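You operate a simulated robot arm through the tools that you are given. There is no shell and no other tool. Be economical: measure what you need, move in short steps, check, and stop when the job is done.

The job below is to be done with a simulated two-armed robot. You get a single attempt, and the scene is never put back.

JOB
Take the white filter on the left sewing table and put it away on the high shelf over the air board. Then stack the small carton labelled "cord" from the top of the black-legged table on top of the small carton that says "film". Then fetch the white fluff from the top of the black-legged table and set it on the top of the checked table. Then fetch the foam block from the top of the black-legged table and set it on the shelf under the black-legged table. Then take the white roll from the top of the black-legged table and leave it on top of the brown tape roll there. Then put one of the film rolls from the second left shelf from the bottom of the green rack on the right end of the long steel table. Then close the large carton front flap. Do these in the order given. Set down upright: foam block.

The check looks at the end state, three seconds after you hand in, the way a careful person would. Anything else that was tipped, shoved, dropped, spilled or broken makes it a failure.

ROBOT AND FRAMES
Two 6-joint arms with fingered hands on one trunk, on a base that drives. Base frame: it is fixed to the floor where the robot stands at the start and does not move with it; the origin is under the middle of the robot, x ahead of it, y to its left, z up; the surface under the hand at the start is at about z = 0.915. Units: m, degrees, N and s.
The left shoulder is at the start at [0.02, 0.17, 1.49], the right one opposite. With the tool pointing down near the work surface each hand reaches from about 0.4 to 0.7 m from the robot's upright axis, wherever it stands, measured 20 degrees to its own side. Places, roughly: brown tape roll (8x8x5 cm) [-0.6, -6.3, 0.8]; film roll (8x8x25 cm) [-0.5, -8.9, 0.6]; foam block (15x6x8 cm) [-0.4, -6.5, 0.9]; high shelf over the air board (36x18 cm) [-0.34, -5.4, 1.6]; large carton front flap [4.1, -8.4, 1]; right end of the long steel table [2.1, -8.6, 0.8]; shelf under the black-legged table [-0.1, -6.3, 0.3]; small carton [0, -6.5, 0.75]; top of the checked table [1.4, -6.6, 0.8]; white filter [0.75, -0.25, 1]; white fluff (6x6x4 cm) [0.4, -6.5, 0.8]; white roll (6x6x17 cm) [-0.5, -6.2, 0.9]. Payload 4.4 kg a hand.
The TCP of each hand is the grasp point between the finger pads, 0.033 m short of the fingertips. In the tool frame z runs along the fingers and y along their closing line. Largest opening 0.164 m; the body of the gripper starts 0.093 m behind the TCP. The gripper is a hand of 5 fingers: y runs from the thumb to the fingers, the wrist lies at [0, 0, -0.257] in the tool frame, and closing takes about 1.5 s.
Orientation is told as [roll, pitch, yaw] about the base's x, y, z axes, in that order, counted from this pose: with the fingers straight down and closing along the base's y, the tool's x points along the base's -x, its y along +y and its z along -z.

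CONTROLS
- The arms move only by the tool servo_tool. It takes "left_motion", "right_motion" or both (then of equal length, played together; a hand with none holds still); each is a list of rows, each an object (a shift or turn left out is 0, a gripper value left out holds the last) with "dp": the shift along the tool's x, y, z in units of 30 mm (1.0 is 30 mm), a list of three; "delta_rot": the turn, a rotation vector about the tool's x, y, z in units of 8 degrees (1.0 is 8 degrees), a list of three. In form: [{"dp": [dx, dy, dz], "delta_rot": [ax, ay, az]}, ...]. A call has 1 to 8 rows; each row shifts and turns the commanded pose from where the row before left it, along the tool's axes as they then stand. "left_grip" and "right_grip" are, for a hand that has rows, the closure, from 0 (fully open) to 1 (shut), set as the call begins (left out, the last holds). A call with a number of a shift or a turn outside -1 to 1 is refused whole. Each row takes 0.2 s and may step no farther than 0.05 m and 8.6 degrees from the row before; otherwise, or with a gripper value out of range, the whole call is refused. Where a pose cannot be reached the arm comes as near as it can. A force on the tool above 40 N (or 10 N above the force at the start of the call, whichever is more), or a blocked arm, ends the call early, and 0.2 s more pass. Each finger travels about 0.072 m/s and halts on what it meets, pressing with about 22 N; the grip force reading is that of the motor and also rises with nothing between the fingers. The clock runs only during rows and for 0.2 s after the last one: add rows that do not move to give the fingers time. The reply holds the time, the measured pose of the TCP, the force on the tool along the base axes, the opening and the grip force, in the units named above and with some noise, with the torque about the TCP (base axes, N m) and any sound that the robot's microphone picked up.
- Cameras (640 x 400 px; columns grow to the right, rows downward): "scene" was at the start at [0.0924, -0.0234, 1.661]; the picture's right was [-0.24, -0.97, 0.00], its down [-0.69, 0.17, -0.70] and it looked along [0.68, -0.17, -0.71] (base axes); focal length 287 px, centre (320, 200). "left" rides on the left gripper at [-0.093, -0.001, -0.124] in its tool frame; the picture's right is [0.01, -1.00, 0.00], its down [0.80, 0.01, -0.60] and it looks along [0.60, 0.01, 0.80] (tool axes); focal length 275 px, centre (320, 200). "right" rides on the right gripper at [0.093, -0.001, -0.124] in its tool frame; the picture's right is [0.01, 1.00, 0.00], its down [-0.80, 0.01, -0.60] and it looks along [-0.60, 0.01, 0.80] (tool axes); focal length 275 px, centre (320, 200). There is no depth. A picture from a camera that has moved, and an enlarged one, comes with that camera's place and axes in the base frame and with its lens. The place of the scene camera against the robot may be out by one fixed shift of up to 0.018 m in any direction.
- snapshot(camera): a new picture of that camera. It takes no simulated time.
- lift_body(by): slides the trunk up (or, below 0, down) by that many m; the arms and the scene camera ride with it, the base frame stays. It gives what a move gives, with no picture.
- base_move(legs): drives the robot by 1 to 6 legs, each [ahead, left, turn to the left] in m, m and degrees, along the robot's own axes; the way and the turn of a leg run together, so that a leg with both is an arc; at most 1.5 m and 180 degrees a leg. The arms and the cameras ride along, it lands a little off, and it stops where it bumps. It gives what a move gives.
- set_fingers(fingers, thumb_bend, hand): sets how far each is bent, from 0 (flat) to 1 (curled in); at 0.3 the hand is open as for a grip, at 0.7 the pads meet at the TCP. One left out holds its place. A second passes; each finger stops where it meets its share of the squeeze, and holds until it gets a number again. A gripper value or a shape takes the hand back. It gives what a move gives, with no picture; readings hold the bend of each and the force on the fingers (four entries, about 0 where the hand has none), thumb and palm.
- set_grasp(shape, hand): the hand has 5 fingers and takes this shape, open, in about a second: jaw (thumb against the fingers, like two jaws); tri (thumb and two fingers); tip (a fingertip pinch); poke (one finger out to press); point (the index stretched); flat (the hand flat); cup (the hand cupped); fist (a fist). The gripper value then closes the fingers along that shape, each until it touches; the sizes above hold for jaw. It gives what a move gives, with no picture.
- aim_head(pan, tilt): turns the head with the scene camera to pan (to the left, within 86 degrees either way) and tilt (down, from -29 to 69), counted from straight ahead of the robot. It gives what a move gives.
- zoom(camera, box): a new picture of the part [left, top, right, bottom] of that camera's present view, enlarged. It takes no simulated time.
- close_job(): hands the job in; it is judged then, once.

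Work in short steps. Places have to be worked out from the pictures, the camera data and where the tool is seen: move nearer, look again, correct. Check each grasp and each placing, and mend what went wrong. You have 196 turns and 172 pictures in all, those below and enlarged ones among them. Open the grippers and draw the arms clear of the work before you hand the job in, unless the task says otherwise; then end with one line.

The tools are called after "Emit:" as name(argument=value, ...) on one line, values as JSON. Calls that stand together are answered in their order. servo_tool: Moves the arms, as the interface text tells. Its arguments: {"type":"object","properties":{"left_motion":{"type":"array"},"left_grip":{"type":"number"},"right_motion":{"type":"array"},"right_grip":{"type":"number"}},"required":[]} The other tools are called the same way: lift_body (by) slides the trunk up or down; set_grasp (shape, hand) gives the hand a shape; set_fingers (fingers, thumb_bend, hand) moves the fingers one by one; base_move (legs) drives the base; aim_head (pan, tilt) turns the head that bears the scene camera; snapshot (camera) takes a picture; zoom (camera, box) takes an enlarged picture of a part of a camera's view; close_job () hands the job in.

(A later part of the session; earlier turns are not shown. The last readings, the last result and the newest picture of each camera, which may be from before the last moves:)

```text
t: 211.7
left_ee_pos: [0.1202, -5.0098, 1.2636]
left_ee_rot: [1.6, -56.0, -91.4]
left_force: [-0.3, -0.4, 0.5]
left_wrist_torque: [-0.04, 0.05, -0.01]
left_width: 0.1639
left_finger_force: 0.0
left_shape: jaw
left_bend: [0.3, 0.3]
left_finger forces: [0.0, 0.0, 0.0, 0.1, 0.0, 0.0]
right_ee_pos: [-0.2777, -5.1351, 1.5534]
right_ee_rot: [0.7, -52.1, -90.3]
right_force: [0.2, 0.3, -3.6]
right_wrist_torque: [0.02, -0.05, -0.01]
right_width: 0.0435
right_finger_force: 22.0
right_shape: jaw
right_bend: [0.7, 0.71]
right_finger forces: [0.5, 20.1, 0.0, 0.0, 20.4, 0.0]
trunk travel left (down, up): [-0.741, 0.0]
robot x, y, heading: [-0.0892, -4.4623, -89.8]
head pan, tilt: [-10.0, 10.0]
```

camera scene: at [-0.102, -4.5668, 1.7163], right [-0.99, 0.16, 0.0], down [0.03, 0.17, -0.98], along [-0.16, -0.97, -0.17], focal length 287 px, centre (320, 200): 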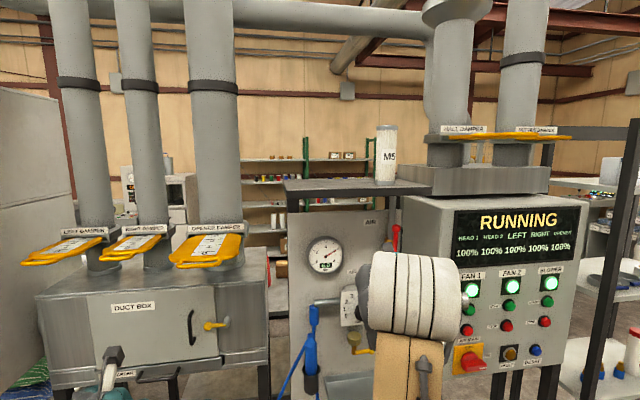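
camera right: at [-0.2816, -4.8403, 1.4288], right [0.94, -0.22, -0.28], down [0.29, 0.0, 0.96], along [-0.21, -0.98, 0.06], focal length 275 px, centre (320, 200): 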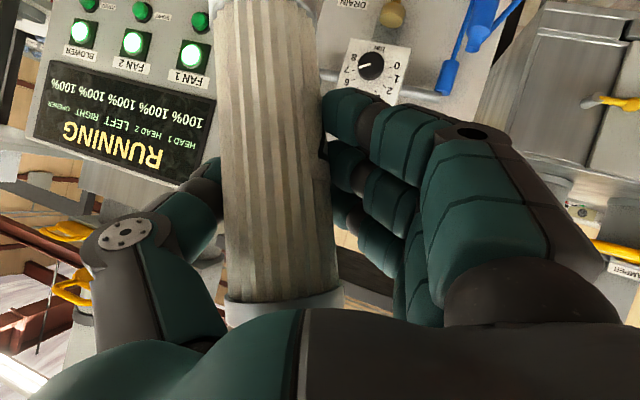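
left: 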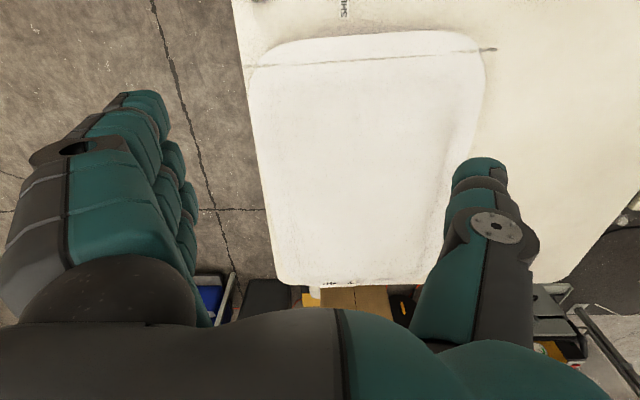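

Works. Up another ~0.24 m.

Emit:
servo_tool(right_motion=[{"dp": [-0.79, 0.1, -0.61]}, {"dp": [-0.79, 0.1, -0.61]}, {"dp": [-0.79, 0.1, -0.61]}, {"dp": [-0.79, 0.1, -0.61]}, {"dp": [-0.79, 0.1, -0.61]}, {"dp": [-0.79, 0.1, -0.61]}, {"dp": [-0.79, 0.1, -0.61]}, {"dp": [-0.79, 0.1, -0.61]}])

Emit:
snapshot(camera="right")

Emit:
snapshot(camera="scene")

```text
t: 213.5
left_ee_pos: [0.1203, -5.0098, 1.2636]
left_ee_rot: [1.6, -56.1, -91.2]
left_force: [0.2, 0.5, -0.8]
left_wrist_torque: [0.0, 0.01, -0.02]
left_width: 0.1639
left_finger_force: 0.0
left_shape: jaw
left_bend: [0.3, 0.3]
left_finger forces: [0.1, 0.0, 0.0, 0.0, 0.0, 0.1]
right_ee_pos: [-0.2602, -5.1501, 1.7915]
right_ee_rot: [0.5, -52.2, -90.2]
right_force: [0.2, 0.9, -3.0]
right_wrist_torque: [-0.02, -0.06, 0.02]
right_width: 0.0433
right_finger_force: 22.1
right_shape: jaw
right_bend: [0.7, 0.71]
right_finger forces: [0.4, 20.2, 0.0, 0.0, 20.5, 0.0]
right hand out of reach, approached as far as the arm can: row 1, 2, 3
trunk travel left (down, up): [-0.741, 0.0]
robot x, y, heading: [-0.0924, -4.4625, -89.7]
head pan, tilt: [-10.0, 10.0]
```

```text
128 pictures are left
camera right: at [-0.2608, -4.9975, 1.7945], right [1.0, 0.01, 0.0], down [0.0, -0.02, 1.0], along [0.01, -1.0, -0.02], focal length 275 px, centre (320, 200)
```

right: 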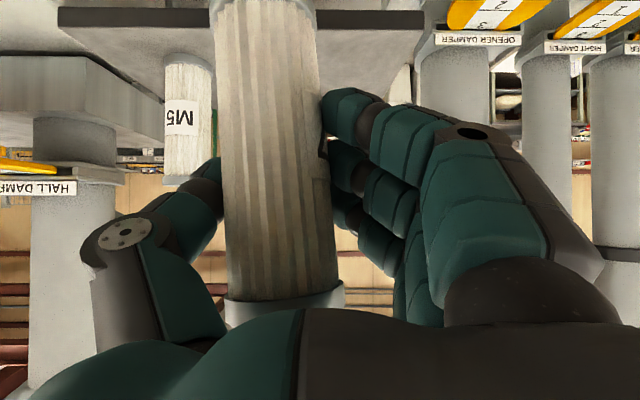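

```text
127 pictures are left
camera scene: at [-0.1011, -4.5657, 1.7164], right [-0.99, 0.16, 0.0], down [0.03, 0.17, -0.98], along [-0.16, -0.97, -0.17], focal length 287 px, centre (320, 200)
```

scene: 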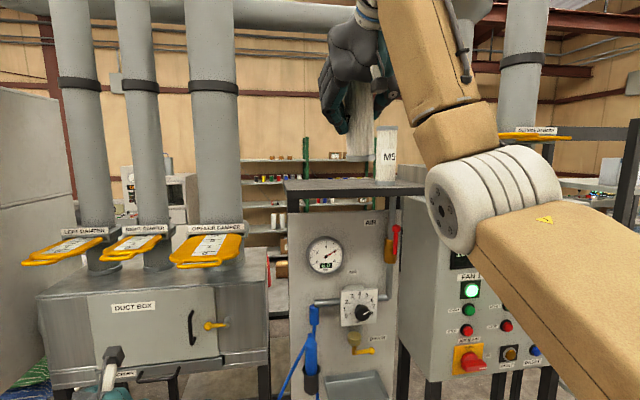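

The filter's bottom is ~6 cm above the shelf (shelf x -0.52…-0.16, y≈-5.27…-5.44). I drive the base forward to carry it over, with the left hand pulled back.

Emit:
servo_tool(left_motion=[{"dp": [0.61, 0, -0.79]}, {"dp": [0.61, 0, -0.79]}, {"dp": [0.61, 0, -0.79]}])

Emit:
base_move(legs=[[0.2, 0, 0]])

Emit:
snapshot(camera="right")

Emit:
zoom(camera="scene", box=[240, 60, 480, 210])

```text
t: 214.3
left_ee_pos: [0.1623, -4.9486, 1.2567]
left_ee_rot: [21.4, -55.2, -107.4]
left_force: [-0.7, 0.1, -0.3]
left_wrist_torque: [0.01, 0.01, -0.02]
left_width: 0.1642
left_finger_force: 0.1
left_shape: jaw
left_bend: [0.3, 0.3]
left_finger forces: [0.1, 0.0, 0.1, 0.1, 0.0, 0.1]
left hand out of reach, approached as far as the arm can: row 3
right_ee_pos: [-0.2595, -5.1532, 1.7903]
right_ee_rot: [0.7, -52.0, -90.3]
right_force: [-0.5, -0.4, -1.8]
right_wrist_torque: [0.0, -0.08, -0.01]
right_width: 0.0433
right_finger_force: 21.9
right_shape: jaw
right_bend: [0.7, 0.71]
right_finger forces: [0.4, 20.1, 0.0, 0.0, 20.5, 0.0]
trunk travel left (down, up): [-0.741, 0.0]
robot x, y, heading: [-0.0856, -4.4606, -89.5]
head pan, tilt: [-10.0, 10.0]
stopped in row 3 (left hand): the arm was blocked; the commanded pose is now the measured one
```

```text
t: 215.9
left_ee_pos: [0.1657, -5.1462, 1.2561]
left_ee_rot: [21.3, -55.2, -107.3]
left_force: [-0.9, -0.2, 1.0]
left_wrist_torque: [0.03, 0.01, 0.0]
left_width: 0.1638
left_finger_force: 0.0
left_shape: jaw
left_bend: [0.3, 0.3]
left_finger forces: [0.1, 0.0, 0.0, 0.0, 0.0, 0.0]
right_ee_pos: [-0.2566, -5.3504, 1.7914]
right_ee_rot: [0.7, -52.2, -90.2]
right_force: [0.2, -0.7, -2.4]
right_wrist_torque: [0.03, -0.08, 0.03]
right_width: 0.0433
right_finger_force: 22.5
right_shape: jaw
right_bend: [0.7, 0.71]
right_finger forces: [0.5, 20.0, 0.0, 0.0, 20.6, 0.0]
trunk travel left (down, up): [-0.741, 0.0]
robot x, y, heading: [-0.087, -4.66, -89.3]
head pan, tilt: [-10.0, 10.0]
```

```text
126 pictures are left
camera right: at [-0.2582, -5.1976, 1.7937], right [1.0, 0.01, 0.0], down [0.0, -0.02, 1.0], along [0.01, -1.0, -0.02], focal length 275 px, centre (320, 200)
```

right: 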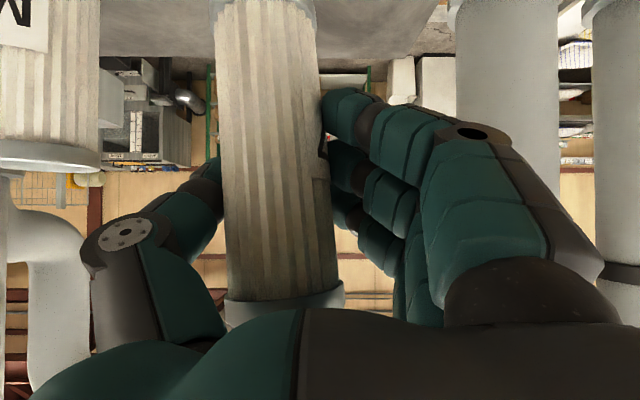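

```text
2.67 times, centred on (360, 135) of scene
camera zoom: at [-0.0995, -4.7656, 1.7163], right [-0.99, 0.16, 0.0], down [0.03, 0.17, -0.98], along [-0.16, -0.97, -0.17], focal length 765 px, centre (213, 373)
```

zoom: 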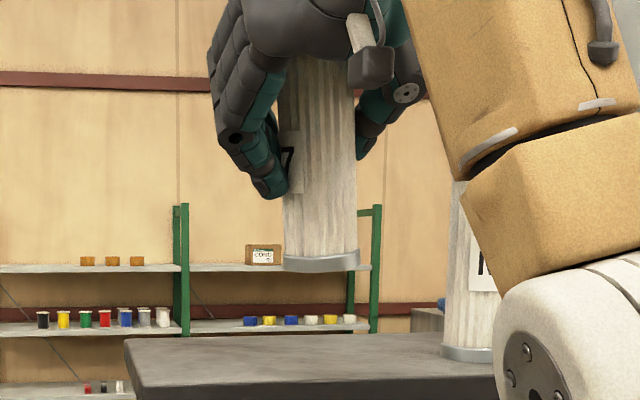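

The filter base is ~7 cm above the shelf at the same depth as M5. I shift 2 cm away from M5 and lower gently.

Emit:
servo_tool(right_motion=[{"dp": [0, 0.67, 0]}, {"dp": [0.6, 0, 0.46]}, {"dp": [0.6, 0, 0.46]}, {"dp": [0.3, 0, 0.23]}, {}])

Emit:
zoom(camera="scene", box=[240, 60, 480, 210])

```text
t: 217.1
left_ee_pos: [0.1655, -5.147, 1.2558]
left_ee_rot: [21.4, -55.1, -107.2]
left_force: [0.0, -0.7, 0.2]
left_wrist_torque: [0.03, -0.02, 0.0]
left_width: 0.1644
left_finger_force: 0.0
left_shape: jaw
left_bend: [0.3, 0.3]
left_finger forces: [0.0, 0.0, 0.1, 0.0, 0.1, 0.1]
right_ee_pos: [-0.2366, -5.3523, 1.7337]
right_ee_rot: [0.7, -52.1, -90.1]
right_force: [-0.3, -0.5, -2.9]
right_wrist_torque: [-0.01, -0.07, 0.05]
right_width: 0.0434
right_finger_force: 21.8
right_shape: jaw
right_bend: [0.7, 0.71]
right_finger forces: [0.5, 20.1, 0.0, 0.0, 20.6, 0.0]
trunk travel left (down, up): [-0.741, 0.0]
robot x, y, heading: [-0.0883, -4.6596, -89.2]
head pan, tilt: [-10.0, 10.0]
```

```text
2.67 times, centred on (360, 135) of scene
camera zoom: at [-0.1004, -4.7662, 1.7162], right [-0.99, 0.16, 0.0], down [0.03, 0.17, -0.98], along [-0.16, -0.97, -0.17], focal length 765 px, centre (213, 373)
```

zoom: 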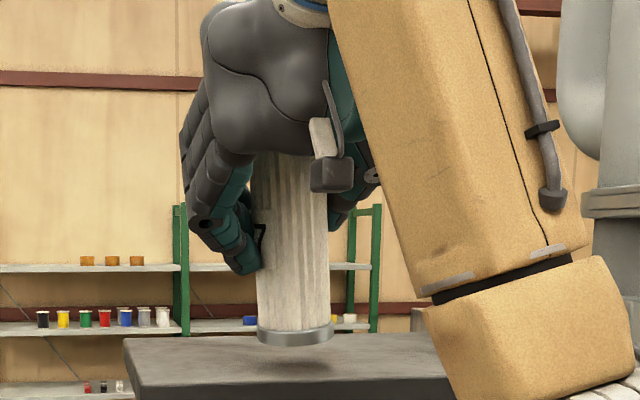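

About 1–2 cm to go; lowering in small steps.

Emit:
servo_tool(right_motion=[{"dp": [0.2, 0, 0.15]}, {"dp": [0.15, 0, 0.12]}, {}])

Emit:
servo_tool(right_motion=[{"dp": [0.13, 0, 0.1]}, {}])

Emit:
zoom(camera="scene", box=[240, 60, 480, 210])

```text
t: 217.9
left_ee_pos: [0.1663, -5.145, 1.2571]
left_ee_rot: [21.3, -55.2, -107.3]
left_force: [-0.2, 0.1, -0.1]
left_wrist_torque: [-0.01, 0.03, 0.03]
left_width: 0.1642
left_finger_force: 0.1
left_shape: jaw
left_bend: [0.3, 0.3]
left_finger forces: [0.1, 0.1, 0.0, 0.0, 0.1, 0.0]
right_ee_pos: [-0.235, -5.3498, 1.7221]
right_ee_rot: [0.7, -52.2, -90.2]
right_force: [-0.1, -0.1, -3.1]
right_wrist_torque: [0.0, -0.08, -0.05]
right_width: 0.0433
right_finger_force: 22.1
right_shape: jaw
right_bend: [0.7, 0.71]
right_finger forces: [0.5, 20.1, 0.1, 0.1, 20.5, 0.0]
trunk travel left (down, up): [-0.741, 0.0]
robot x, y, heading: [-0.0899, -4.6609, -89.3]
head pan, tilt: [-10.0, 10.0]
```

```text
t: 218.5
left_ee_pos: [0.1662, -5.1463, 1.2565]
left_ee_rot: [21.3, -55.2, -107.4]
left_force: [-0.5, 0.8, 0.2]
left_wrist_torque: [-0.01, 0.01, 0.04]
left_width: 0.164
left_finger_force: 0.1
left_shape: jaw
left_bend: [0.3, 0.3]
left_finger forces: [0.1, 0.1, 0.0, 0.0, 0.1, 0.1]
right_ee_pos: [-0.2364, -5.3496, 1.7164]
right_ee_rot: [0.7, -52.2, -90.3]
right_force: [0.5, 0.9, -2.6]
right_wrist_torque: [0.04, -0.05, 0.02]
right_width: 0.0436
right_finger_force: 21.9
right_shape: jaw
right_bend: [0.7, 0.71]
right_finger forces: [0.4, 20.2, 0.1, 0.0, 20.6, 0.0]
trunk travel left (down, up): [-0.741, 0.0]
robot x, y, heading: [-0.0917, -4.6574, -89.1]
head pan, tilt: [-10.0, 10.0]
```

```text
2.67 times, centred on (360, 135) of scene
camera zoom: at [-0.0995, -4.7651, 1.7163], right [-0.99, 0.16, 0.0], down [0.03, 0.17, -0.98], along [-0.16, -0.97, -0.17], focal length 765 px, centre (213, 373)
```

zoom: 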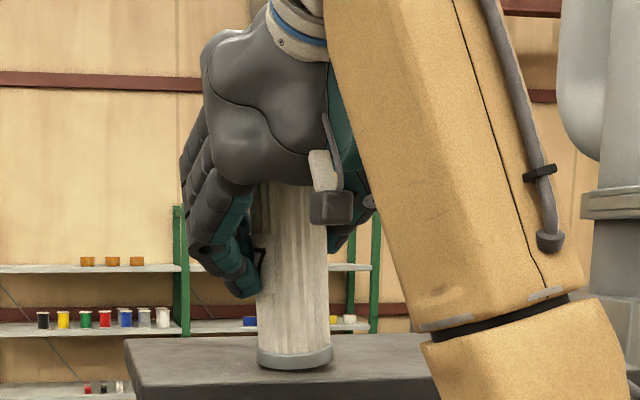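

Almost down; a few more millimetres.

Emit:
servo_tool(right_motion=[{"dp": [0.1, 0, 0.08]}, {}])

Emit:
servo_tool(right_motion=[{"dp": [0.1, 0, 0.08]}, {}])

Emit:
zoom(camera="scene", box=[280, 130, 400, 205])

```text
t: 219.1
left_ee_pos: [0.1661, -5.1451, 1.2574]
left_ee_rot: [21.3, -55.1, -107.3]
left_force: [0.2, 0.2, -0.1]
left_wrist_torque: [0.02, 0.0, 0.0]
left_width: 0.1639
left_finger_force: 0.1
left_shape: jaw
left_bend: [0.3, 0.3]
left_finger forces: [0.0, 0.0, 0.1, 0.0, 0.0, 0.0]
right_ee_pos: [-0.2343, -5.3491, 1.714]
right_ee_rot: [0.7, -52.3, -90.2]
right_force: [-0.5, -1.5, 4.6]
right_wrist_torque: [0.0, 0.06, 0.04]
right_width: 0.0433
right_finger_force: 22.1
right_shape: jaw
right_bend: [0.7, 0.71]
right_finger forces: [0.4, 20.3, 0.0, 0.1, 21.9, 0.1]
trunk travel left (down, up): [-0.741, 0.0]
robot x, y, heading: [-0.086, -4.6597, -89.2]
head pan, tilt: [-10.0, 10.0]
```

```text
t: 219.7
left_ee_pos: [0.1658, -5.1453, 1.2575]
left_ee_rot: [21.2, -55.3, -107.3]
left_force: [-0.6, 0.1, 0.3]
left_wrist_torque: [-0.02, -0.01, 0.03]
left_width: 0.1643
left_finger_force: 0.0
left_shape: jaw
left_bend: [0.3, 0.3]
left_finger forces: [0.0, 0.0, 0.0, 0.0, 0.0, 0.1]
right_ee_pos: [-0.2361, -5.3487, 1.713]
right_ee_rot: [0.7, -52.8, -90.2]
right_force: [-2.3, -6.8, 24.5]
right_wrist_torque: [-0.33, 0.65, 0.13]
right_width: 0.0438
right_finger_force: 21.8
right_shape: jaw
right_bend: [0.7, 0.71]
right_finger forces: [0.5, 21.2, 0.1, 0.0, 26.3, 0.0]
trunk travel left (down, up): [-0.741, 0.0]
robot x, y, heading: [-0.0856, -4.6588, -89.3]
head pan, tilt: [-10.0, 10.0]
```

```text
5.33 times, centred on (340, 168) of scene
camera zoom: at [-0.0993, -4.7641, 1.7167], right [-0.99, 0.16, 0.0], down [0.03, 0.17, -0.98], along [-0.16, -0.97, -0.17], focal length 1530 px, centre (213, 373)
```

zoom: 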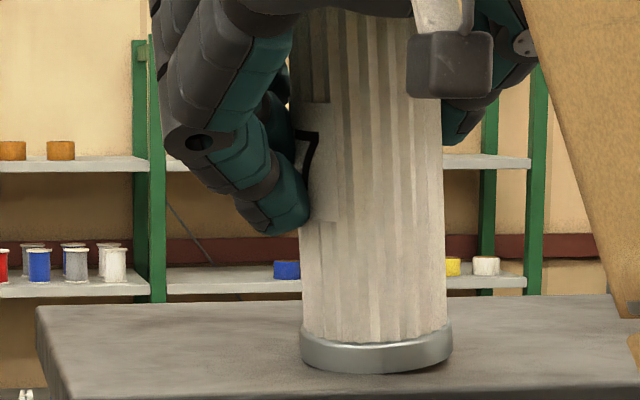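

It has landed. I ease off the pressure and open partially.

Emit:
servo_tool(right_motion=[{"dp": [-0.1, 0, -0.08]}, {}])

Emit:
servo_tool(right_motion=[{}, {}, {}, {}, {}], right_grip=0.4)

Emit:
zoom(camera="scene", box=[240, 60, 480, 210])

Emit:
snapshot(camera="right")

```text
t: 220.3
left_ee_pos: [0.1658, -5.1444, 1.2562]
left_ee_rot: [21.3, -55.3, -107.3]
left_force: [-0.2, -0.4, -0.3]
left_wrist_torque: [0.02, 0.02, 0.02]
left_width: 0.1639
left_finger_force: 0.1
left_shape: jaw
left_bend: [0.3, 0.3]
left_finger forces: [0.0, 0.0, 0.0, 0.0, 0.0, 0.0]
right_ee_pos: [-0.2353, -5.3478, 1.7115]
right_ee_rot: [0.7, -52.1, -90.2]
right_force: [-0.8, -3.6, 16.8]
right_wrist_torque: [-0.2, 0.29, 0.04]
right_width: 0.0439
right_finger_force: 22.0
right_shape: jaw
right_bend: [0.7, 0.71]
right_finger forces: [0.6, 20.9, 0.0, 0.0, 24.5, 0.0]
trunk travel left (down, up): [-0.741, 0.0]
robot x, y, heading: [-0.0893, -4.6618, -89.3]
head pan, tilt: [-10.0, 10.0]
```

```text
t: 221.5
left_ee_pos: [0.1655, -5.1454, 1.2557]
left_ee_rot: [21.2, -55.2, -107.3]
left_force: [-0.6, 0.0, 1.0]
left_wrist_torque: [0.0, 0.01, 0.0]
left_width: 0.164
left_finger_force: 0.1
left_shape: jaw
left_bend: [0.3, 0.3]
left_finger forces: [0.0, 0.0, 0.1, 0.1, 0.0, 0.0]
right_ee_pos: [-0.2355, -5.3497, 1.7123]
right_ee_rot: [0.8, -52.2, -90.2]
right_force: [0.4, 1.0, 0.4]
right_wrist_torque: [-0.04, -0.02, -0.02]
right_width: 0.0974
right_finger_force: 0.1
right_shape: jaw
right_bend: [0.71, 0.69]
right_finger forces: [0.1, 0.0, 0.0, 0.0, 0.1, 0.1]
trunk travel left (down, up): [-0.741, 0.0]
robot x, y, heading: [-0.0873, -4.6585, -89.2]
head pan, tilt: [-10.0, 10.0]
```

```text
2.67 times, centred on (360, 135) of scene
camera zoom: at [-0.0996, -4.7647, 1.7164], right [-0.99, 0.16, 0.0], down [0.03, 0.17, -0.98], along [-0.16, -0.97, -0.17], focal length 765 px, centre (213, 373)
```

zoom: 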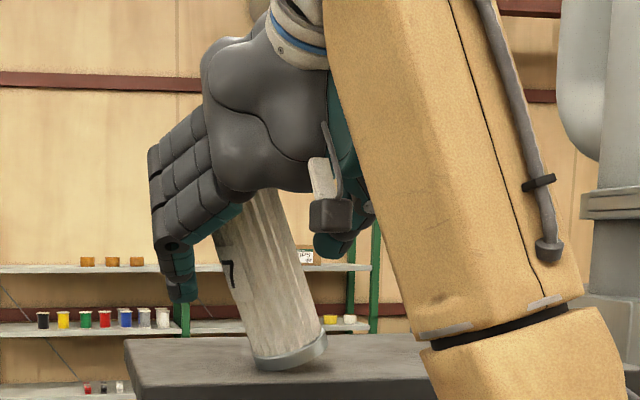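

```text
120 pictures are left
camera right: at [-0.2375, -5.1961, 1.7152], right [1.0, 0.01, 0.0], down [0.0, -0.02, 1.0], along [0.01, -1.0, -0.02], focal length 275 px, centre (320, 200)
```

right: 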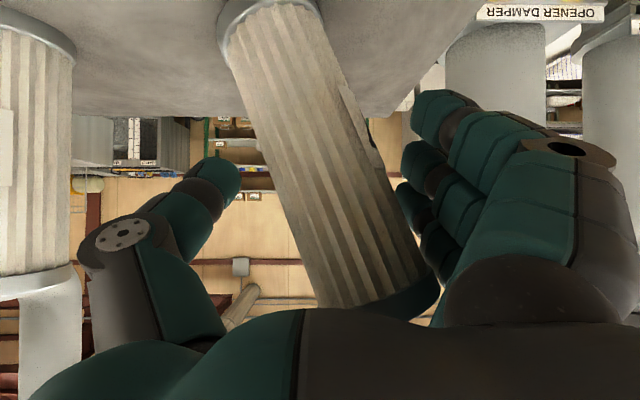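

The filter leaned onto the fingers as they opened. I nudge the hand gently in -x so the fingers push it back upright.

Emit:
servo_tool(right_motion=[{"dp": [0, -0.2, 0]}, {"dp": [0, -0.2, 0]}, {"dp": [0, -0.2, 0]}, {}])

Emit:
snapshot(camera="right")

```text
t: 222.5
left_ee_pos: [0.1659, -5.1453, 1.2559]
left_ee_rot: [21.4, -55.2, -107.3]
left_force: [-0.1, -0.2, -1.2]
left_wrist_torque: [0.02, -0.04, -0.02]
left_width: 0.1639
left_finger_force: 0.0
left_shape: jaw
left_bend: [0.3, 0.3]
left_finger forces: [0.1, 0.0, 0.0, 0.1, 0.1, 0.1]
right_ee_pos: [-0.254, -5.3497, 1.7131]
right_ee_rot: [0.7, -52.2, -90.1]
right_force: [-0.3, 0.5, -0.5]
right_wrist_torque: [0.03, -0.02, 0.04]
right_width: 0.0982
right_finger_force: 0.1
right_shape: jaw
right_bend: [0.71, 0.69]
right_finger forces: [0.0, 0.1, 0.1, 0.0, 0.1, 0.0]
trunk travel left (down, up): [-0.741, 0.0]
robot x, y, heading: [-0.0882, -4.6584, -89.4]
head pan, tilt: [-10.0, 10.0]
```

```text
119 pictures are left
camera right: at [-0.2558, -5.1965, 1.7151], right [1.0, 0.01, 0.0], down [0.0, -0.02, 1.0], along [0.01, -1.0, -0.02], focal length 275 px, centre (320, 200)
```

right: 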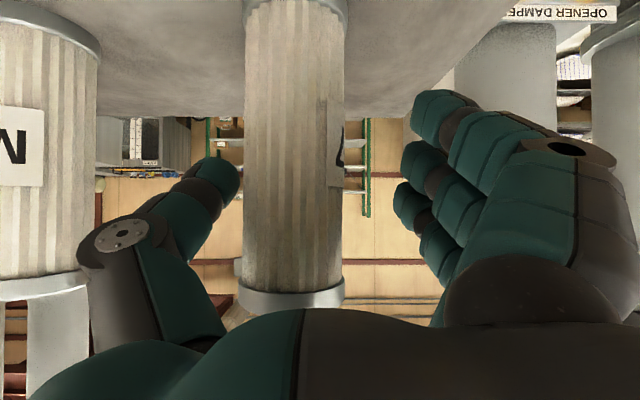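

It stands upright, clear of the fingers. I withdraw the hand along its own axis.

Emit:
servo_tool(right_motion=[{"dp": [0, 0, -0.5]}, {"dp": [0, 0, -0.8]}, {"dp": [0, 0, -0.8]}, {"dp": [0.2, 0, -0.8]}, {"dp": [0.2, 0, -0.8]}])

Emit:
base_move(legs=[[-0.2, 0, 0]])

Emit:
snapshot(camera="scene")

```text
t: 223.7
left_ee_pos: [0.1671, -5.1455, 1.2572]
left_ee_rot: [21.2, -55.2, -107.3]
left_force: [-0.3, -0.8, -0.5]
left_wrist_torque: [0.02, 0.0, -0.01]
left_width: 0.1637
left_finger_force: 0.0
left_shape: jaw
left_bend: [0.3, 0.3]
left_finger forces: [0.0, 0.1, 0.0, 0.0, 0.0, 0.0]
right_ee_pos: [-0.2537, -5.3302, 1.7913]
right_ee_rot: [0.7, -52.1, -90.0]
right_force: [0.0, 0.1, 0.4]
right_wrist_torque: [-0.02, 0.04, 0.02]
right_width: 0.0984
right_finger_force: 0.1
right_shape: jaw
right_bend: [0.71, 0.69]
right_finger forces: [0.1, 0.1, 0.0, 0.0, 0.1, 0.0]
right hand out of reach, approached as far as the arm can: row 1, 2, 3, 4, 5
trunk travel left (down, up): [-0.741, 0.0]
robot x, y, heading: [-0.0864, -4.6596, -89.6]
head pan, tilt: [-10.0, 10.0]
```

```text
t: 225.3
left_ee_pos: [0.1643, -4.9455, 1.2567]
left_ee_rot: [21.3, -55.2, -107.4]
left_force: [0.5, 0.4, -0.3]
left_wrist_torque: [-0.02, -0.01, 0.03]
left_width: 0.1639
left_finger_force: 0.1
left_shape: jaw
left_bend: [0.3, 0.3]
left_finger forces: [0.0, 0.1, 0.0, 0.1, 0.0, 0.0]
right_ee_pos: [-0.2561, -5.1315, 1.7916]
right_ee_rot: [0.8, -52.2, -90.2]
right_force: [-0.6, 0.9, -0.2]
right_wrist_torque: [-0.01, 0.01, 0.0]
right_width: 0.098
right_finger_force: 0.0
right_shape: jaw
right_bend: [0.71, 0.69]
right_finger forces: [0.1, 0.0, 0.1, 0.0, 0.0, 0.0]
trunk travel left (down, up): [-0.741, 0.0]
robot x, y, heading: [-0.089, -4.4592, -89.5]
head pan, tilt: [-10.0, 10.0]
```

```text
118 pictures are left
camera scene: at [-0.1018, -4.5642, 1.7164], right [-0.99, 0.16, 0.0], down [0.03, 0.17, -0.98], along [-0.16, -0.97, -0.17], focal length 287 px, centre (320, 200)
```

scene: 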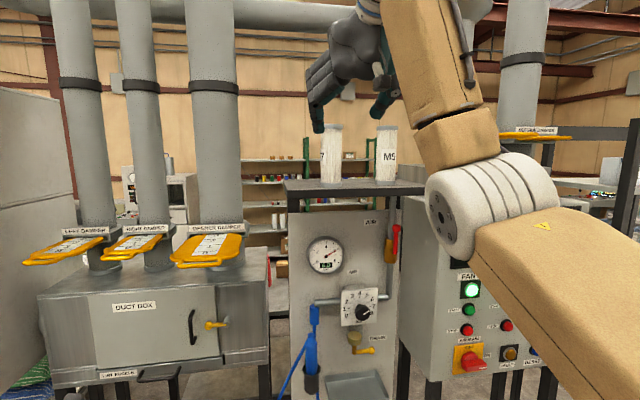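

Both filters stand on the shelf: step 1 done. I lower the right arm.

Emit:
servo_tool(right_motion=[{"dp": [0.79, -0.2, 0.61]}, {"dp": [0.79, -0.2, 0.61]}, {"dp": [0.79, -0.2, 0.61]}, {"dp": [0.79, -0.2, 0.61]}, {"dp": [0.79, -0.2, 0.61]}, {"dp": [0.79, -0.2, 0.61]}, {"dp": [0.79, -0.2, 0.61]}, {"dp": [0.79, -0.2, 0.61]}], right_grip=0)

Emit:
servo_tool(right_motion=[{"dp": [0.79, 0, 0.61]}, {"dp": [0.79, 0, 0.61]}, {"dp": [0.79, 0, 0.61]}, {"dp": [0.9, 0, 0.3]}, {"dp": [0.9, 0, 0.3]}, {"dp": [0.9, 0, 0.3]}, {"dp": [0.9, 0, 0.3]}, {"dp": [0.9, 0, 0.3]}])

Emit:
aim_head(pan=-60, tilt=20)

Emit:
snapshot(camera="scene")

```text
t: 227.1
left_ee_pos: [0.163, -4.9453, 1.2571]
left_ee_rot: [21.3, -55.1, -107.3]
left_force: [-0.2, -1.0, 0.0]
left_wrist_torque: [-0.02, -0.02, 0.03]
left_width: 0.1642
left_finger_force: 0.2
left_shape: jaw
left_bend: [0.3, 0.3]
left_finger forces: [0.0, 0.0, 0.0, 0.1, 0.1, 0.0]
right_ee_pos: [-0.3027, -5.1492, 1.5521]
right_ee_rot: [0.8, -52.1, -90.2]
right_force: [0.6, 0.2, -0.2]
right_wrist_torque: [0.02, -0.01, 0.01]
right_width: 0.1638
right_finger_force: 0.0
right_shape: jaw
right_bend: [0.3, 0.3]
right_finger forces: [0.1, 0.0, 0.1, 0.1, 0.0, 0.1]
right hand out of reach, approached as far as the arm can: row 1, 2, 3
trunk travel left (down, up): [-0.741, 0.0]
robot x, y, heading: [-0.0908, -4.4611, -89.4]
head pan, tilt: [-10.0, 10.0]
```

```text
t: 228.9
left_ee_pos: [0.1629, -4.946, 1.2565]
left_ee_rot: [21.4, -55.2, -107.2]
left_force: [0.0, 1.3, -0.1]
left_wrist_torque: [0.0, -0.01, -0.04]
left_width: 0.1636
left_finger_force: 0.1
left_shape: jaw
left_bend: [0.3, 0.3]
left_finger forces: [0.0, 0.1, 0.0, 0.0, 0.0, 0.0]
right_ee_pos: [-0.3003, -5.1, 1.3305]
right_ee_rot: [0.8, -52.3, -90.2]
right_force: [0.4, -0.5, -0.3]
right_wrist_torque: [-0.04, 0.04, -0.03]
right_width: 0.164
right_finger_force: 0.0
right_shape: jaw
right_bend: [0.3, 0.3]
right_finger forces: [0.0, 0.0, 0.0, 0.0, 0.1, 0.0]
trunk travel left (down, up): [-0.741, 0.0]
robot x, y, heading: [-0.0906, -4.4576, -89.5]
head pan, tilt: [-10.0, 10.0]
```

```text
t: 230.1
left_ee_pos: [0.1634, -4.945, 1.2563]
left_ee_rot: [21.3, -55.2, -107.3]
left_force: [0.6, -0.6, 1.5]
left_wrist_torque: [0.01, 0.01, 0.02]
left_width: 0.164
left_finger_force: 0.1
left_shape: jaw
left_bend: [0.3, 0.3]
left_finger forces: [0.0, 0.0, 0.0, 0.0, 0.1, 0.0]
right_ee_pos: [-0.3014, -5.1004, 1.3302]
right_ee_rot: [0.7, -52.1, -90.1]
right_force: [0.6, 1.5, -0.9]
right_wrist_torque: [0.01, 0.02, 0.0]
right_width: 0.1641
right_finger_force: 0.0
right_shape: jaw
right_bend: [0.3, 0.3]
right_finger forces: [0.1, 0.0, 0.1, 0.0, 0.0, 0.0]
trunk travel left (down, up): [-0.741, 0.0]
robot x, y, heading: [-0.0897, -4.4594, -89.5]
head pan, tilt: [-60.0, 20.0]
```

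```text
117 pictures are left
camera scene: at [-0.1667, -4.5205, 1.7001], right [-0.51, 0.86, 0.0], down [0.29, 0.17, -0.94], along [-0.81, -0.48, -0.34], focal length 287 px, centre (320, 200)
```

scene: 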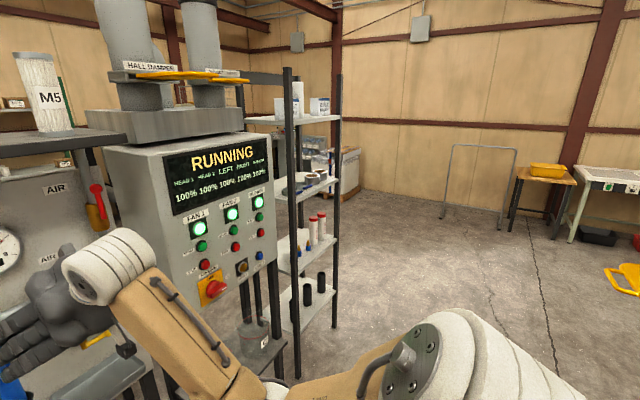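

Next to the black-legged table. I drive round the rack's -x end and look at the table from there.

Emit:
base_move(legs=[[0, 0, -90.5], [1.5, 0, 0], [0.85, 0, 0], [0, 0, 90], [1.5, 0, 0], [0.4, 0, 60]])

Emit:
aim_head(pan=25, tilt=25)

Emit:
snapshot(camera="scene")

```text
t: 237.9
left_ee_pos: [-1.2613, -4.7139, 1.2625]
left_ee_rot: [21.4, -56.0, 162.1]
left_force: [0.2, -0.5, -1.2]
left_wrist_torque: [0.02, 0.04, -0.01]
left_width: 0.1639
left_finger_force: 0.0
left_shape: jaw
left_bend: [0.3, 0.3]
left_finger forces: [0.1, 0.0, 0.0, 0.0, 0.1, 0.1]
right_ee_pos: [-1.4102, -4.2437, 1.3349]
right_ee_rot: [0.0, -52.4, 179.6]
right_force: [0.3, 0.5, 0.7]
right_wrist_torque: [0.02, -0.02, -0.01]
right_width: 0.164
right_finger_force: 0.1
right_shape: jaw
right_bend: [0.3, 0.3]
right_finger forces: [0.0, 0.0, 0.0, 0.0, 0.1, 0.0]
trunk travel left (down, up): [-0.741, 0.0]
robot x, y, heading: [-0.7838, -4.4597, -179.7]
head pan, tilt: [-60.0, 20.0]
stopped in leg 2: the robot was blocked; the commanded pose is now the measured one
```

```text
t: 239.4
left_ee_pos: [-1.262, -4.7153, 1.2632]
left_ee_rot: [21.5, -56.1, 162.1]
left_force: [0.0, 0.5, -0.1]
left_wrist_torque: [0.0, -0.03, 0.0]
left_width: 0.1639
left_finger_force: 0.0
left_shape: jaw
left_bend: [0.3, 0.3]
left_finger forces: [0.0, 0.0, 0.0, 0.1, 0.0, 0.1]
right_ee_pos: [-1.4095, -4.245, 1.3329]
right_ee_rot: [0.1, -52.5, 179.6]
right_force: [0.0, -0.6, 0.7]
right_wrist_torque: [0.0, -0.03, -0.03]
right_width: 0.1639
right_finger_force: 0.1
right_shape: jaw
right_bend: [0.3, 0.3]
right_finger forces: [0.1, 0.0, 0.0, 0.0, 0.1, 0.0]
trunk travel left (down, up): [-0.741, 0.0]
robot x, y, heading: [-0.7891, -4.4625, -179.8]
head pan, tilt: [25.0, 25.0]
```

```text
116 pictures are left
camera scene: at [-0.8572, -4.5085, 1.693], right [-0.42, 0.91, 0.01], down [0.37, 0.18, -0.91], along [-0.83, -0.38, -0.41], focal length 287 px, centre (320, 200)
```

scene: 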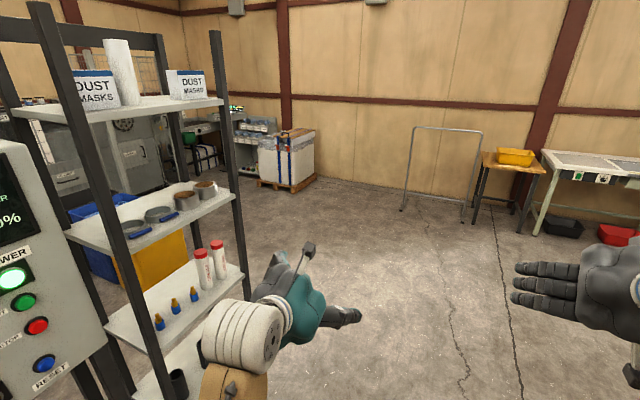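

Blocked, likely the left elbow against the control box. I shift 12 cm to the right and continue.

Emit:
base_move(legs=[[-0.06, 0, 0], [0, -0.14, 0], [1.5, 0, 0], [0.3, 0, 0]])

```text
t: 242.6
left_ee_pos: [-1.2819, -4.5618, 1.2614]
left_ee_rot: [21.0, -56.2, 160.8]
left_force: [-0.4, -0.8, -0.4]
left_wrist_torque: [0.11, 0.02, -0.07]
left_width: 0.164
left_finger_force: 0.1
left_shape: jaw
left_bend: [0.3, 0.3]
left_finger forces: [0.0, 0.1, 0.1, 0.0, 0.1, 0.0]
right_ee_pos: [-1.4144, -4.0855, 1.3302]
right_ee_rot: [-0.4, -52.1, 178.1]
right_force: [-1.4, -1.9, 0.3]
right_wrist_torque: [0.07, -0.1, -0.09]
right_width: 0.1639
right_finger_force: 0.2
right_shape: jaw
right_bend: [0.3, 0.3]
right_finger forces: [0.0, 0.1, 0.1, 0.1, 0.0, 0.1]
trunk travel left (down, up): [-0.741, 0.0]
robot x, y, heading: [-0.8003, -4.3187, 178.8]
head pan, tilt: [25.0, 25.0]
stopped in leg 3: the robot was blocked; the commanded pose is now the measured one
```

Still blocked at the same x; I look to the right side and down left.

Emit:
base_move(legs=[[-0.06, 0, 0]])

Emit:
aim_head(pan=-60, tilt=35)

Emit:
snapshot(camera="scene")

Emit:
aim_head(pan=60, tilt=45)

Emit:
snapshot(camera="scene")

```text
t: 243.6
left_ee_pos: [-1.2371, -4.5648, 1.2568]
left_ee_rot: [21.4, -55.4, 161.5]
left_force: [1.0, -0.8, 0.2]
left_wrist_torque: [0.01, 0.0, -0.03]
left_width: 0.1639
left_finger_force: 0.1
left_shape: jaw
left_bend: [0.3, 0.3]
left_finger forces: [0.0, 0.0, 0.1, 0.0, 0.0, 0.0]
right_ee_pos: [-1.3776, -4.0908, 1.3182]
right_ee_rot: [0.2, -51.0, 178.4]
right_force: [0.7, 0.1, 0.3]
right_wrist_torque: [0.05, -0.01, -0.01]
right_width: 0.1644
right_finger_force: 0.1
right_shape: jaw
right_bend: [0.3, 0.3]
right_finger forces: [0.1, 0.0, 0.1, 0.0, 0.0, 0.1]
trunk travel left (down, up): [-0.741, 0.0]
robot x, y, heading: [-0.7461, -4.3207, 179.3]
head pan, tilt: [25.0, 25.0]
```

```text
t: 245.2
left_ee_pos: [-1.2353, -4.565, 1.2579]
left_ee_rot: [21.4, -55.3, 161.4]
left_force: [-0.6, 0.2, 0.1]
left_wrist_torque: [-0.01, 0.03, -0.01]
left_width: 0.164
left_finger_force: 0.0
left_shape: jaw
left_bend: [0.3, 0.3]
left_finger forces: [0.0, 0.0, 0.1, 0.0, 0.1, 0.1]
right_ee_pos: [-1.3769, -4.0902, 1.3184]
right_ee_rot: [0.2, -51.1, 178.4]
right_force: [0.4, 0.3, 0.1]
right_wrist_torque: [0.01, -0.01, -0.02]
right_width: 0.1642
right_finger_force: 0.1
right_shape: jaw
right_bend: [0.3, 0.3]
right_finger forces: [0.1, 0.0, 0.0, 0.0, 0.1, 0.0]
trunk travel left (down, up): [-0.741, 0.0]
robot x, y, heading: [-0.7443, -4.322, 179.1]
head pan, tilt: [-60.0, 35.0]
```

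```text
115 pictures are left
camera scene: at [-0.7938, -4.2479, 1.6762], right [0.87, 0.49, 0.0], down [0.28, -0.5, -0.82], along [-0.4, 0.71, -0.57], focal length 287 px, centre (320, 200)
```

scene: 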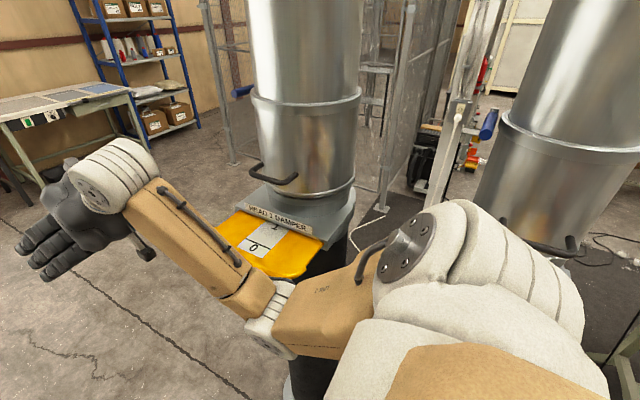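

```text
t: 247.2
left_ee_pos: [-1.2356, -4.5643, 1.2579]
left_ee_rot: [21.4, -55.4, 161.2]
left_force: [0.9, 0.3, -0.1]
left_wrist_torque: [0.01, -0.01, -0.03]
left_width: 0.1642
left_finger_force: 0.0
left_shape: jaw
left_bend: [0.3, 0.3]
left_finger forces: [0.0, 0.0, 0.0, 0.0, 0.0, 0.1]
right_ee_pos: [-1.3773, -4.0891, 1.3201]
right_ee_rot: [0.2, -51.0, 178.5]
right_force: [0.1, -0.5, -0.7]
right_wrist_torque: [-0.01, 0.01, -0.03]
right_width: 0.1638
right_finger_force: 0.0
right_shape: jaw
right_bend: [0.3, 0.3]
right_finger forces: [0.0, 0.0, 0.0, 0.0, 0.0, 0.0]
trunk travel left (down, up): [-0.741, 0.0]
robot x, y, heading: [-0.7439, -4.3205, 179.2]
head pan, tilt: [60.0, 45.0]
```

```text
114 pictures are left
camera scene: at [-0.7926, -4.3946, 1.6614], right [-0.86, 0.51, 0.0], down [0.36, 0.61, -0.71], along [-0.36, -0.61, -0.71], focal length 287 px, centre (320, 200)
```

scene: 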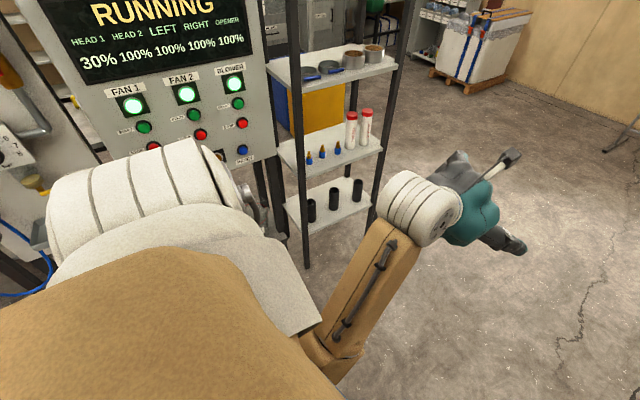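

The panel now reads HEAD 1 at 30%: my elbow pushed that yellow damper blade in. I must restore it, so I look closely at the damper and the panel.

Emit:
zoom(camera="scene", box=[30, 0, 270, 150])

Emit:
aim_head(pan=-60, tilt=35)

Emit:
zoom(camera="scene", box=[180, 150, 380, 310])

Emit:
zoom(camera="scene", box=[440, 100, 640, 300])

```text
2.67 times, centred on (150, 75) of scene
camera zoom: at [-0.7926, -4.3946, 1.6614], right [-0.86, 0.51, 0.0], down [0.36, 0.61, -0.71], along [-0.36, -0.61, -0.71], focal length 765 px, centre (773, 533)
```

zoom: 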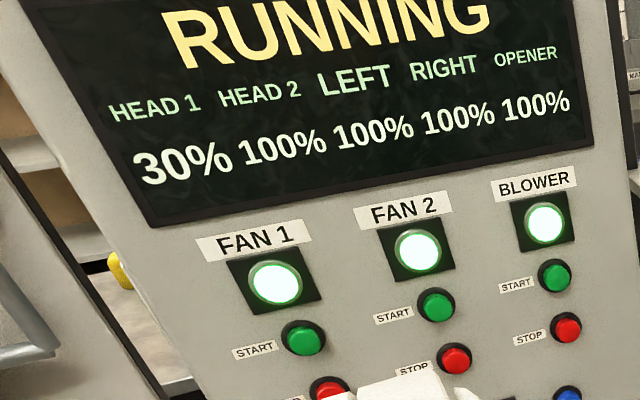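

```text
t: 249.2
left_ee_pos: [-1.2375, -4.5641, 1.2579]
left_ee_rot: [21.3, -55.4, 161.3]
left_force: [1.0, -0.1, 0.3]
left_wrist_torque: [-0.03, -0.01, 0.03]
left_width: 0.1638
left_finger_force: 0.0
left_shape: jaw
left_bend: [0.3, 0.3]
left_finger forces: [0.0, 0.0, 0.1, 0.0, 0.0, 0.1]
right_ee_pos: [-1.377, -4.0903, 1.3181]
right_ee_rot: [0.1, -51.0, 178.3]
right_force: [-0.5, -0.5, -0.1]
right_wrist_torque: [-0.01, 0.01, -0.01]
right_width: 0.1638
right_finger_force: 0.1
right_shape: jaw
right_bend: [0.3, 0.3]
right_finger forces: [0.0, 0.1, 0.0, 0.0, 0.0, 0.0]
trunk travel left (down, up): [-0.741, 0.0]
robot x, y, heading: [-0.7487, -4.3207, 179.4]
head pan, tilt: [-60.0, 35.0]
```

```text
2.50 times, centred on (280, 230) of scene
camera zoom: at [-0.7943, -4.2479, 1.6762], right [0.87, 0.49, 0.0], down [0.28, -0.5, -0.82], along [-0.4, 0.71, -0.57], focal length 717 px, centre (420, 125)
```

zoom: 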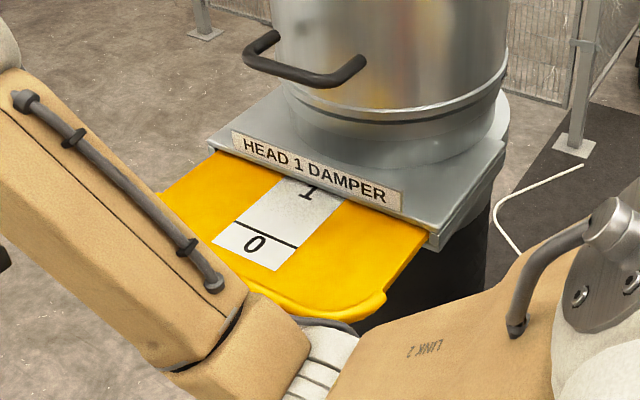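

```text
2.00 times, centred on (540, 200) of scene
camera zoom: at [-0.7943, -4.2479, 1.6762], right [0.87, 0.49, 0.0], down [0.28, -0.5, -0.82], along [-0.4, 0.71, -0.57], focal length 574 px, centre (-120, 200)
```

zoom: 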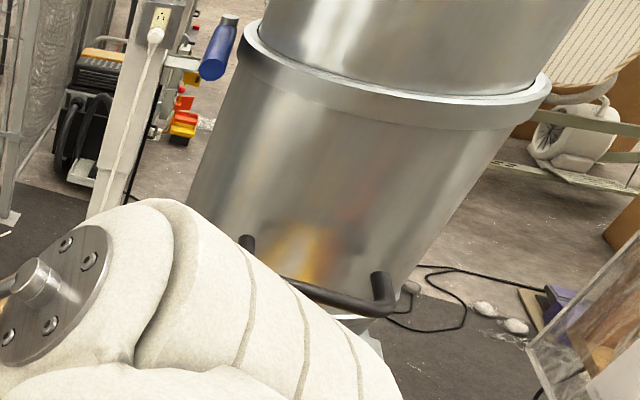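

The blade sits at about x -1.22…-1.0, end at y≈-3.97, z≈1.28; it needs to be pulled out toward -y. I lower the trunk so the arms clear it, reposition, and turn to face +y.

Emit:
lift_body(by=-0.35)

Emit:
base_move(legs=[[0.15, 0.28, 0], [0, 0, -89]])

Emit:
aim_head(pan=10, tilt=10)

Emit:
snapshot(camera="scene")

```text
t: 252.6
left_ee_pos: [-1.2385, -4.5629, 0.8796]
left_ee_rot: [19.6, -52.2, 162.6]
left_force: [0.1, 0.1, 0.2]
left_wrist_torque: [0.01, 0.04, -0.01]
left_width: 0.164
left_finger_force: 0.1
left_shape: jaw
left_bend: [0.3, 0.3]
left_finger forces: [0.0, 0.0, 0.1, 0.0, 0.0, 0.1]
right_ee_pos: [-1.3762, -4.0898, 0.9679]
right_ee_rot: [0.3, -51.0, 178.4]
right_force: [0.3, 0.3, -0.1]
right_wrist_torque: [-0.03, 0.03, 0.03]
right_width: 0.1637
right_finger_force: 0.0
right_shape: jaw
right_bend: [0.3, 0.3]
right_finger forces: [0.0, 0.1, 0.0, 0.0, 0.0, 0.0]
trunk travel left (down, up): [-0.391, 0.35]
robot x, y, heading: [-0.7466, -4.321, 179.1]
head pan, tilt: [-60.0, 35.0]
```

```text
t: 258.5
left_ee_pos: [-1.1457, -4.1113, 0.8794]
left_ee_rot: [19.8, -52.2, 73.5]
left_force: [0.0, 0.6, -0.4]
left_wrist_torque: [0.01, -0.03, 0.0]
left_width: 0.1639
left_finger_force: 0.0
left_shape: jaw
left_bend: [0.3, 0.3]
left_finger forces: [0.0, 0.1, 0.0, 0.0, 0.0, 0.0]
right_ee_pos: [-0.6728, -3.9651, 0.9683]
right_ee_rot: [0.3, -51.1, 89.2]
right_force: [0.3, 0.1, 0.2]
right_wrist_torque: [0.0, 0.01, 0.0]
right_width: 0.1639
right_finger_force: 0.1
right_shape: jaw
right_bend: [0.3, 0.3]
right_finger forces: [0.0, 0.0, 0.0, 0.0, 0.1, 0.0]
trunk travel left (down, up): [-0.391, 0.35]
robot x, y, heading: [-0.8967, -4.601, 90.5]
head pan, tilt: [-60.0, 35.0]
```

```text
t: 259.9
left_ee_pos: [-1.1463, -4.1105, 0.8785]
left_ee_rot: [19.8, -52.2, 73.6]
left_force: [0.3, 0.9, -0.2]
left_wrist_torque: [0.0, 0.0, 0.03]
left_width: 0.1639
left_finger_force: 0.0
left_shape: jaw
left_bend: [0.3, 0.3]
left_finger forces: [0.0, 0.0, 0.0, 0.0, 0.0, 0.0]
right_ee_pos: [-0.6728, -3.9648, 0.9682]
right_ee_rot: [0.3, -51.1, 89.2]
right_force: [0.4, 0.8, -0.5]
right_wrist_torque: [0.01, 0.02, -0.03]
right_width: 0.164
right_finger_force: 0.1
right_shape: jaw
right_bend: [0.3, 0.3]
right_finger forces: [0.0, 0.1, 0.1, 0.1, 0.0, 0.0]
trunk travel left (down, up): [-0.391, 0.35]
robot x, y, heading: [-0.8982, -4.6025, 90.1]
head pan, tilt: [10.0, 10.0]
```

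```text
110 pictures are left
camera scene: at [-0.9083, -4.4816, 1.3655], right [0.98, 0.18, 0.0], down [0.03, -0.17, -0.98], along [-0.17, 0.97, -0.17], focal length 287 px, centre (320, 200)
```

scene: 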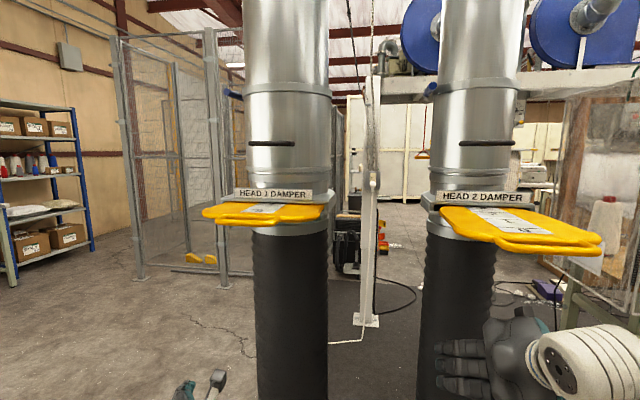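

HEAD 2 shows the full-open look. I zoom in on both blades.

Emit:
zoom(camera="scene", box=[190, 170, 350, 250])

Emit:
zoom(camera="scene", box=[410, 170, 630, 280])

```text
4.00 times, centred on (270, 210) of scene
camera zoom: at [-0.9083, -4.4816, 1.3655], right [0.98, 0.18, 0.0], down [0.03, -0.17, -0.98], along [-0.17, 0.97, -0.17], focal length 1148 px, centre (520, 160)
```

zoom: 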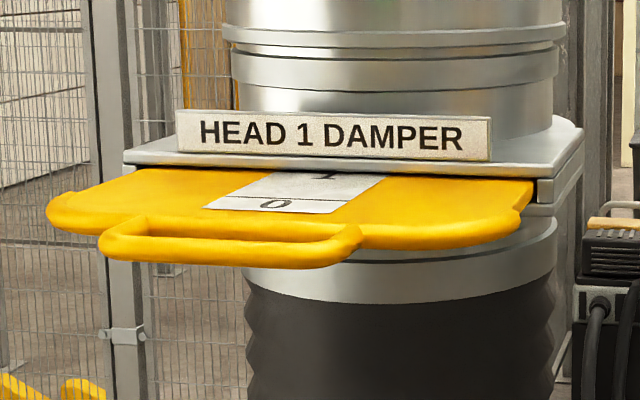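

```text
2.91 times, centred on (520, 225) of scene
camera zoom: at [-0.9083, -4.4816, 1.3655], right [0.98, 0.18, 0.0], down [0.03, -0.17, -0.98], along [-0.17, 0.97, -0.17], focal length 834 px, centre (-262, 127)
```

zoom: 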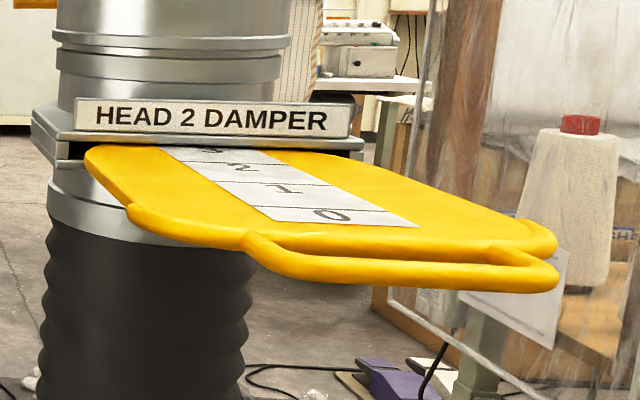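

The blade has a bar handle at its end (x≈-1.12, y≈-3.98, z≈1.24). I first tuck the right hand back and down (tool down) so it stays clear of the HEAD 2 blade.

Emit:
servo_tool(right_motion=[{"dp": [0.5, 0, 0], "delta_rot": [0, 1, 0]}, {"dp": [0.5, 0, 0], "delta_rot": [0, 1, 0]}, {"dp": [0.5, 0, 0.2], "delta_rot": [0, 1, 0]}, {"dp": [0.6, 0, 0.4], "delta_rot": [0, 1, 0]}, {"dp": [0.6, 0, 0.6], "delta_rot": [0, 1, 0]}, {"dp": [0.6, 0, 0.8], "delta_rot": [0, 1, 0]}, {"dp": [0.6, 0, 0.8], "delta_rot": [0, 0.4, 0]}, {"dp": [0.6, 0, 0.8]}])

Emit:
servo_tool(right_motion=[{"dp": [0.8, 0, 0.8]}, {"dp": [0.8, 0, 0.6]}, {}])

```text
t: 261.7
left_ee_pos: [-1.1458, -4.1102, 0.8783]
left_ee_rot: [19.7, -52.1, 73.5]
left_force: [0.3, 0.2, 0.5]
left_wrist_torque: [-0.02, -0.01, 0.01]
left_width: 0.1639
left_finger_force: 0.2
left_shape: jaw
left_bend: [0.3, 0.3]
left_finger forces: [0.1, 0.0, 0.1, 0.1, 0.1, 0.1]
right_ee_pos: [-0.6499, -3.9946, 0.7501]
right_ee_rot: [0.1, 0.1, 89.5]
right_force: [0.3, -0.6, 0.0]
right_wrist_torque: [-0.01, -0.01, 0.01]
right_width: 0.164
right_finger_force: 0.1
right_shape: jaw
right_bend: [0.3, 0.3]
right_finger forces: [0.0, 0.0, 0.0, 0.0, 0.1, 0.0]
right hand out of reach, approached as far as the arm can: row 2, 3, 4, 5, 6
trunk travel left (down, up): [-0.391, 0.35]
robot x, y, heading: [-0.8951, -4.6028, 90.2]
head pan, tilt: [10.0, 10.0]
```

```text
t: 262.5
left_ee_pos: [-1.1452, -4.1104, 0.8801]
left_ee_rot: [19.8, -52.2, 73.6]
left_force: [-0.5, 0.0, 0.5]
left_wrist_torque: [-0.02, 0.02, -0.01]
left_width: 0.1639
left_finger_force: 0.0
left_shape: jaw
left_bend: [0.3, 0.3]
left_finger forces: [0.0, 0.0, 0.0, 0.0, 0.1, 0.1]
right_ee_pos: [-0.6514, -4.0425, 0.7095]
right_ee_rot: [0.3, 0.1, 89.5]
right_force: [0.1, 0.3, -0.1]
right_wrist_torque: [-0.02, 0.0, -0.02]
right_width: 0.1638
right_finger_force: 0.1
right_shape: jaw
right_bend: [0.3, 0.3]
right_finger forces: [0.0, 0.1, 0.1, 0.0, 0.1, 0.0]
trunk travel left (down, up): [-0.391, 0.35]
robot x, y, heading: [-0.8944, -4.5985, 90.1]
head pan, tilt: [10.0, 10.0]
```

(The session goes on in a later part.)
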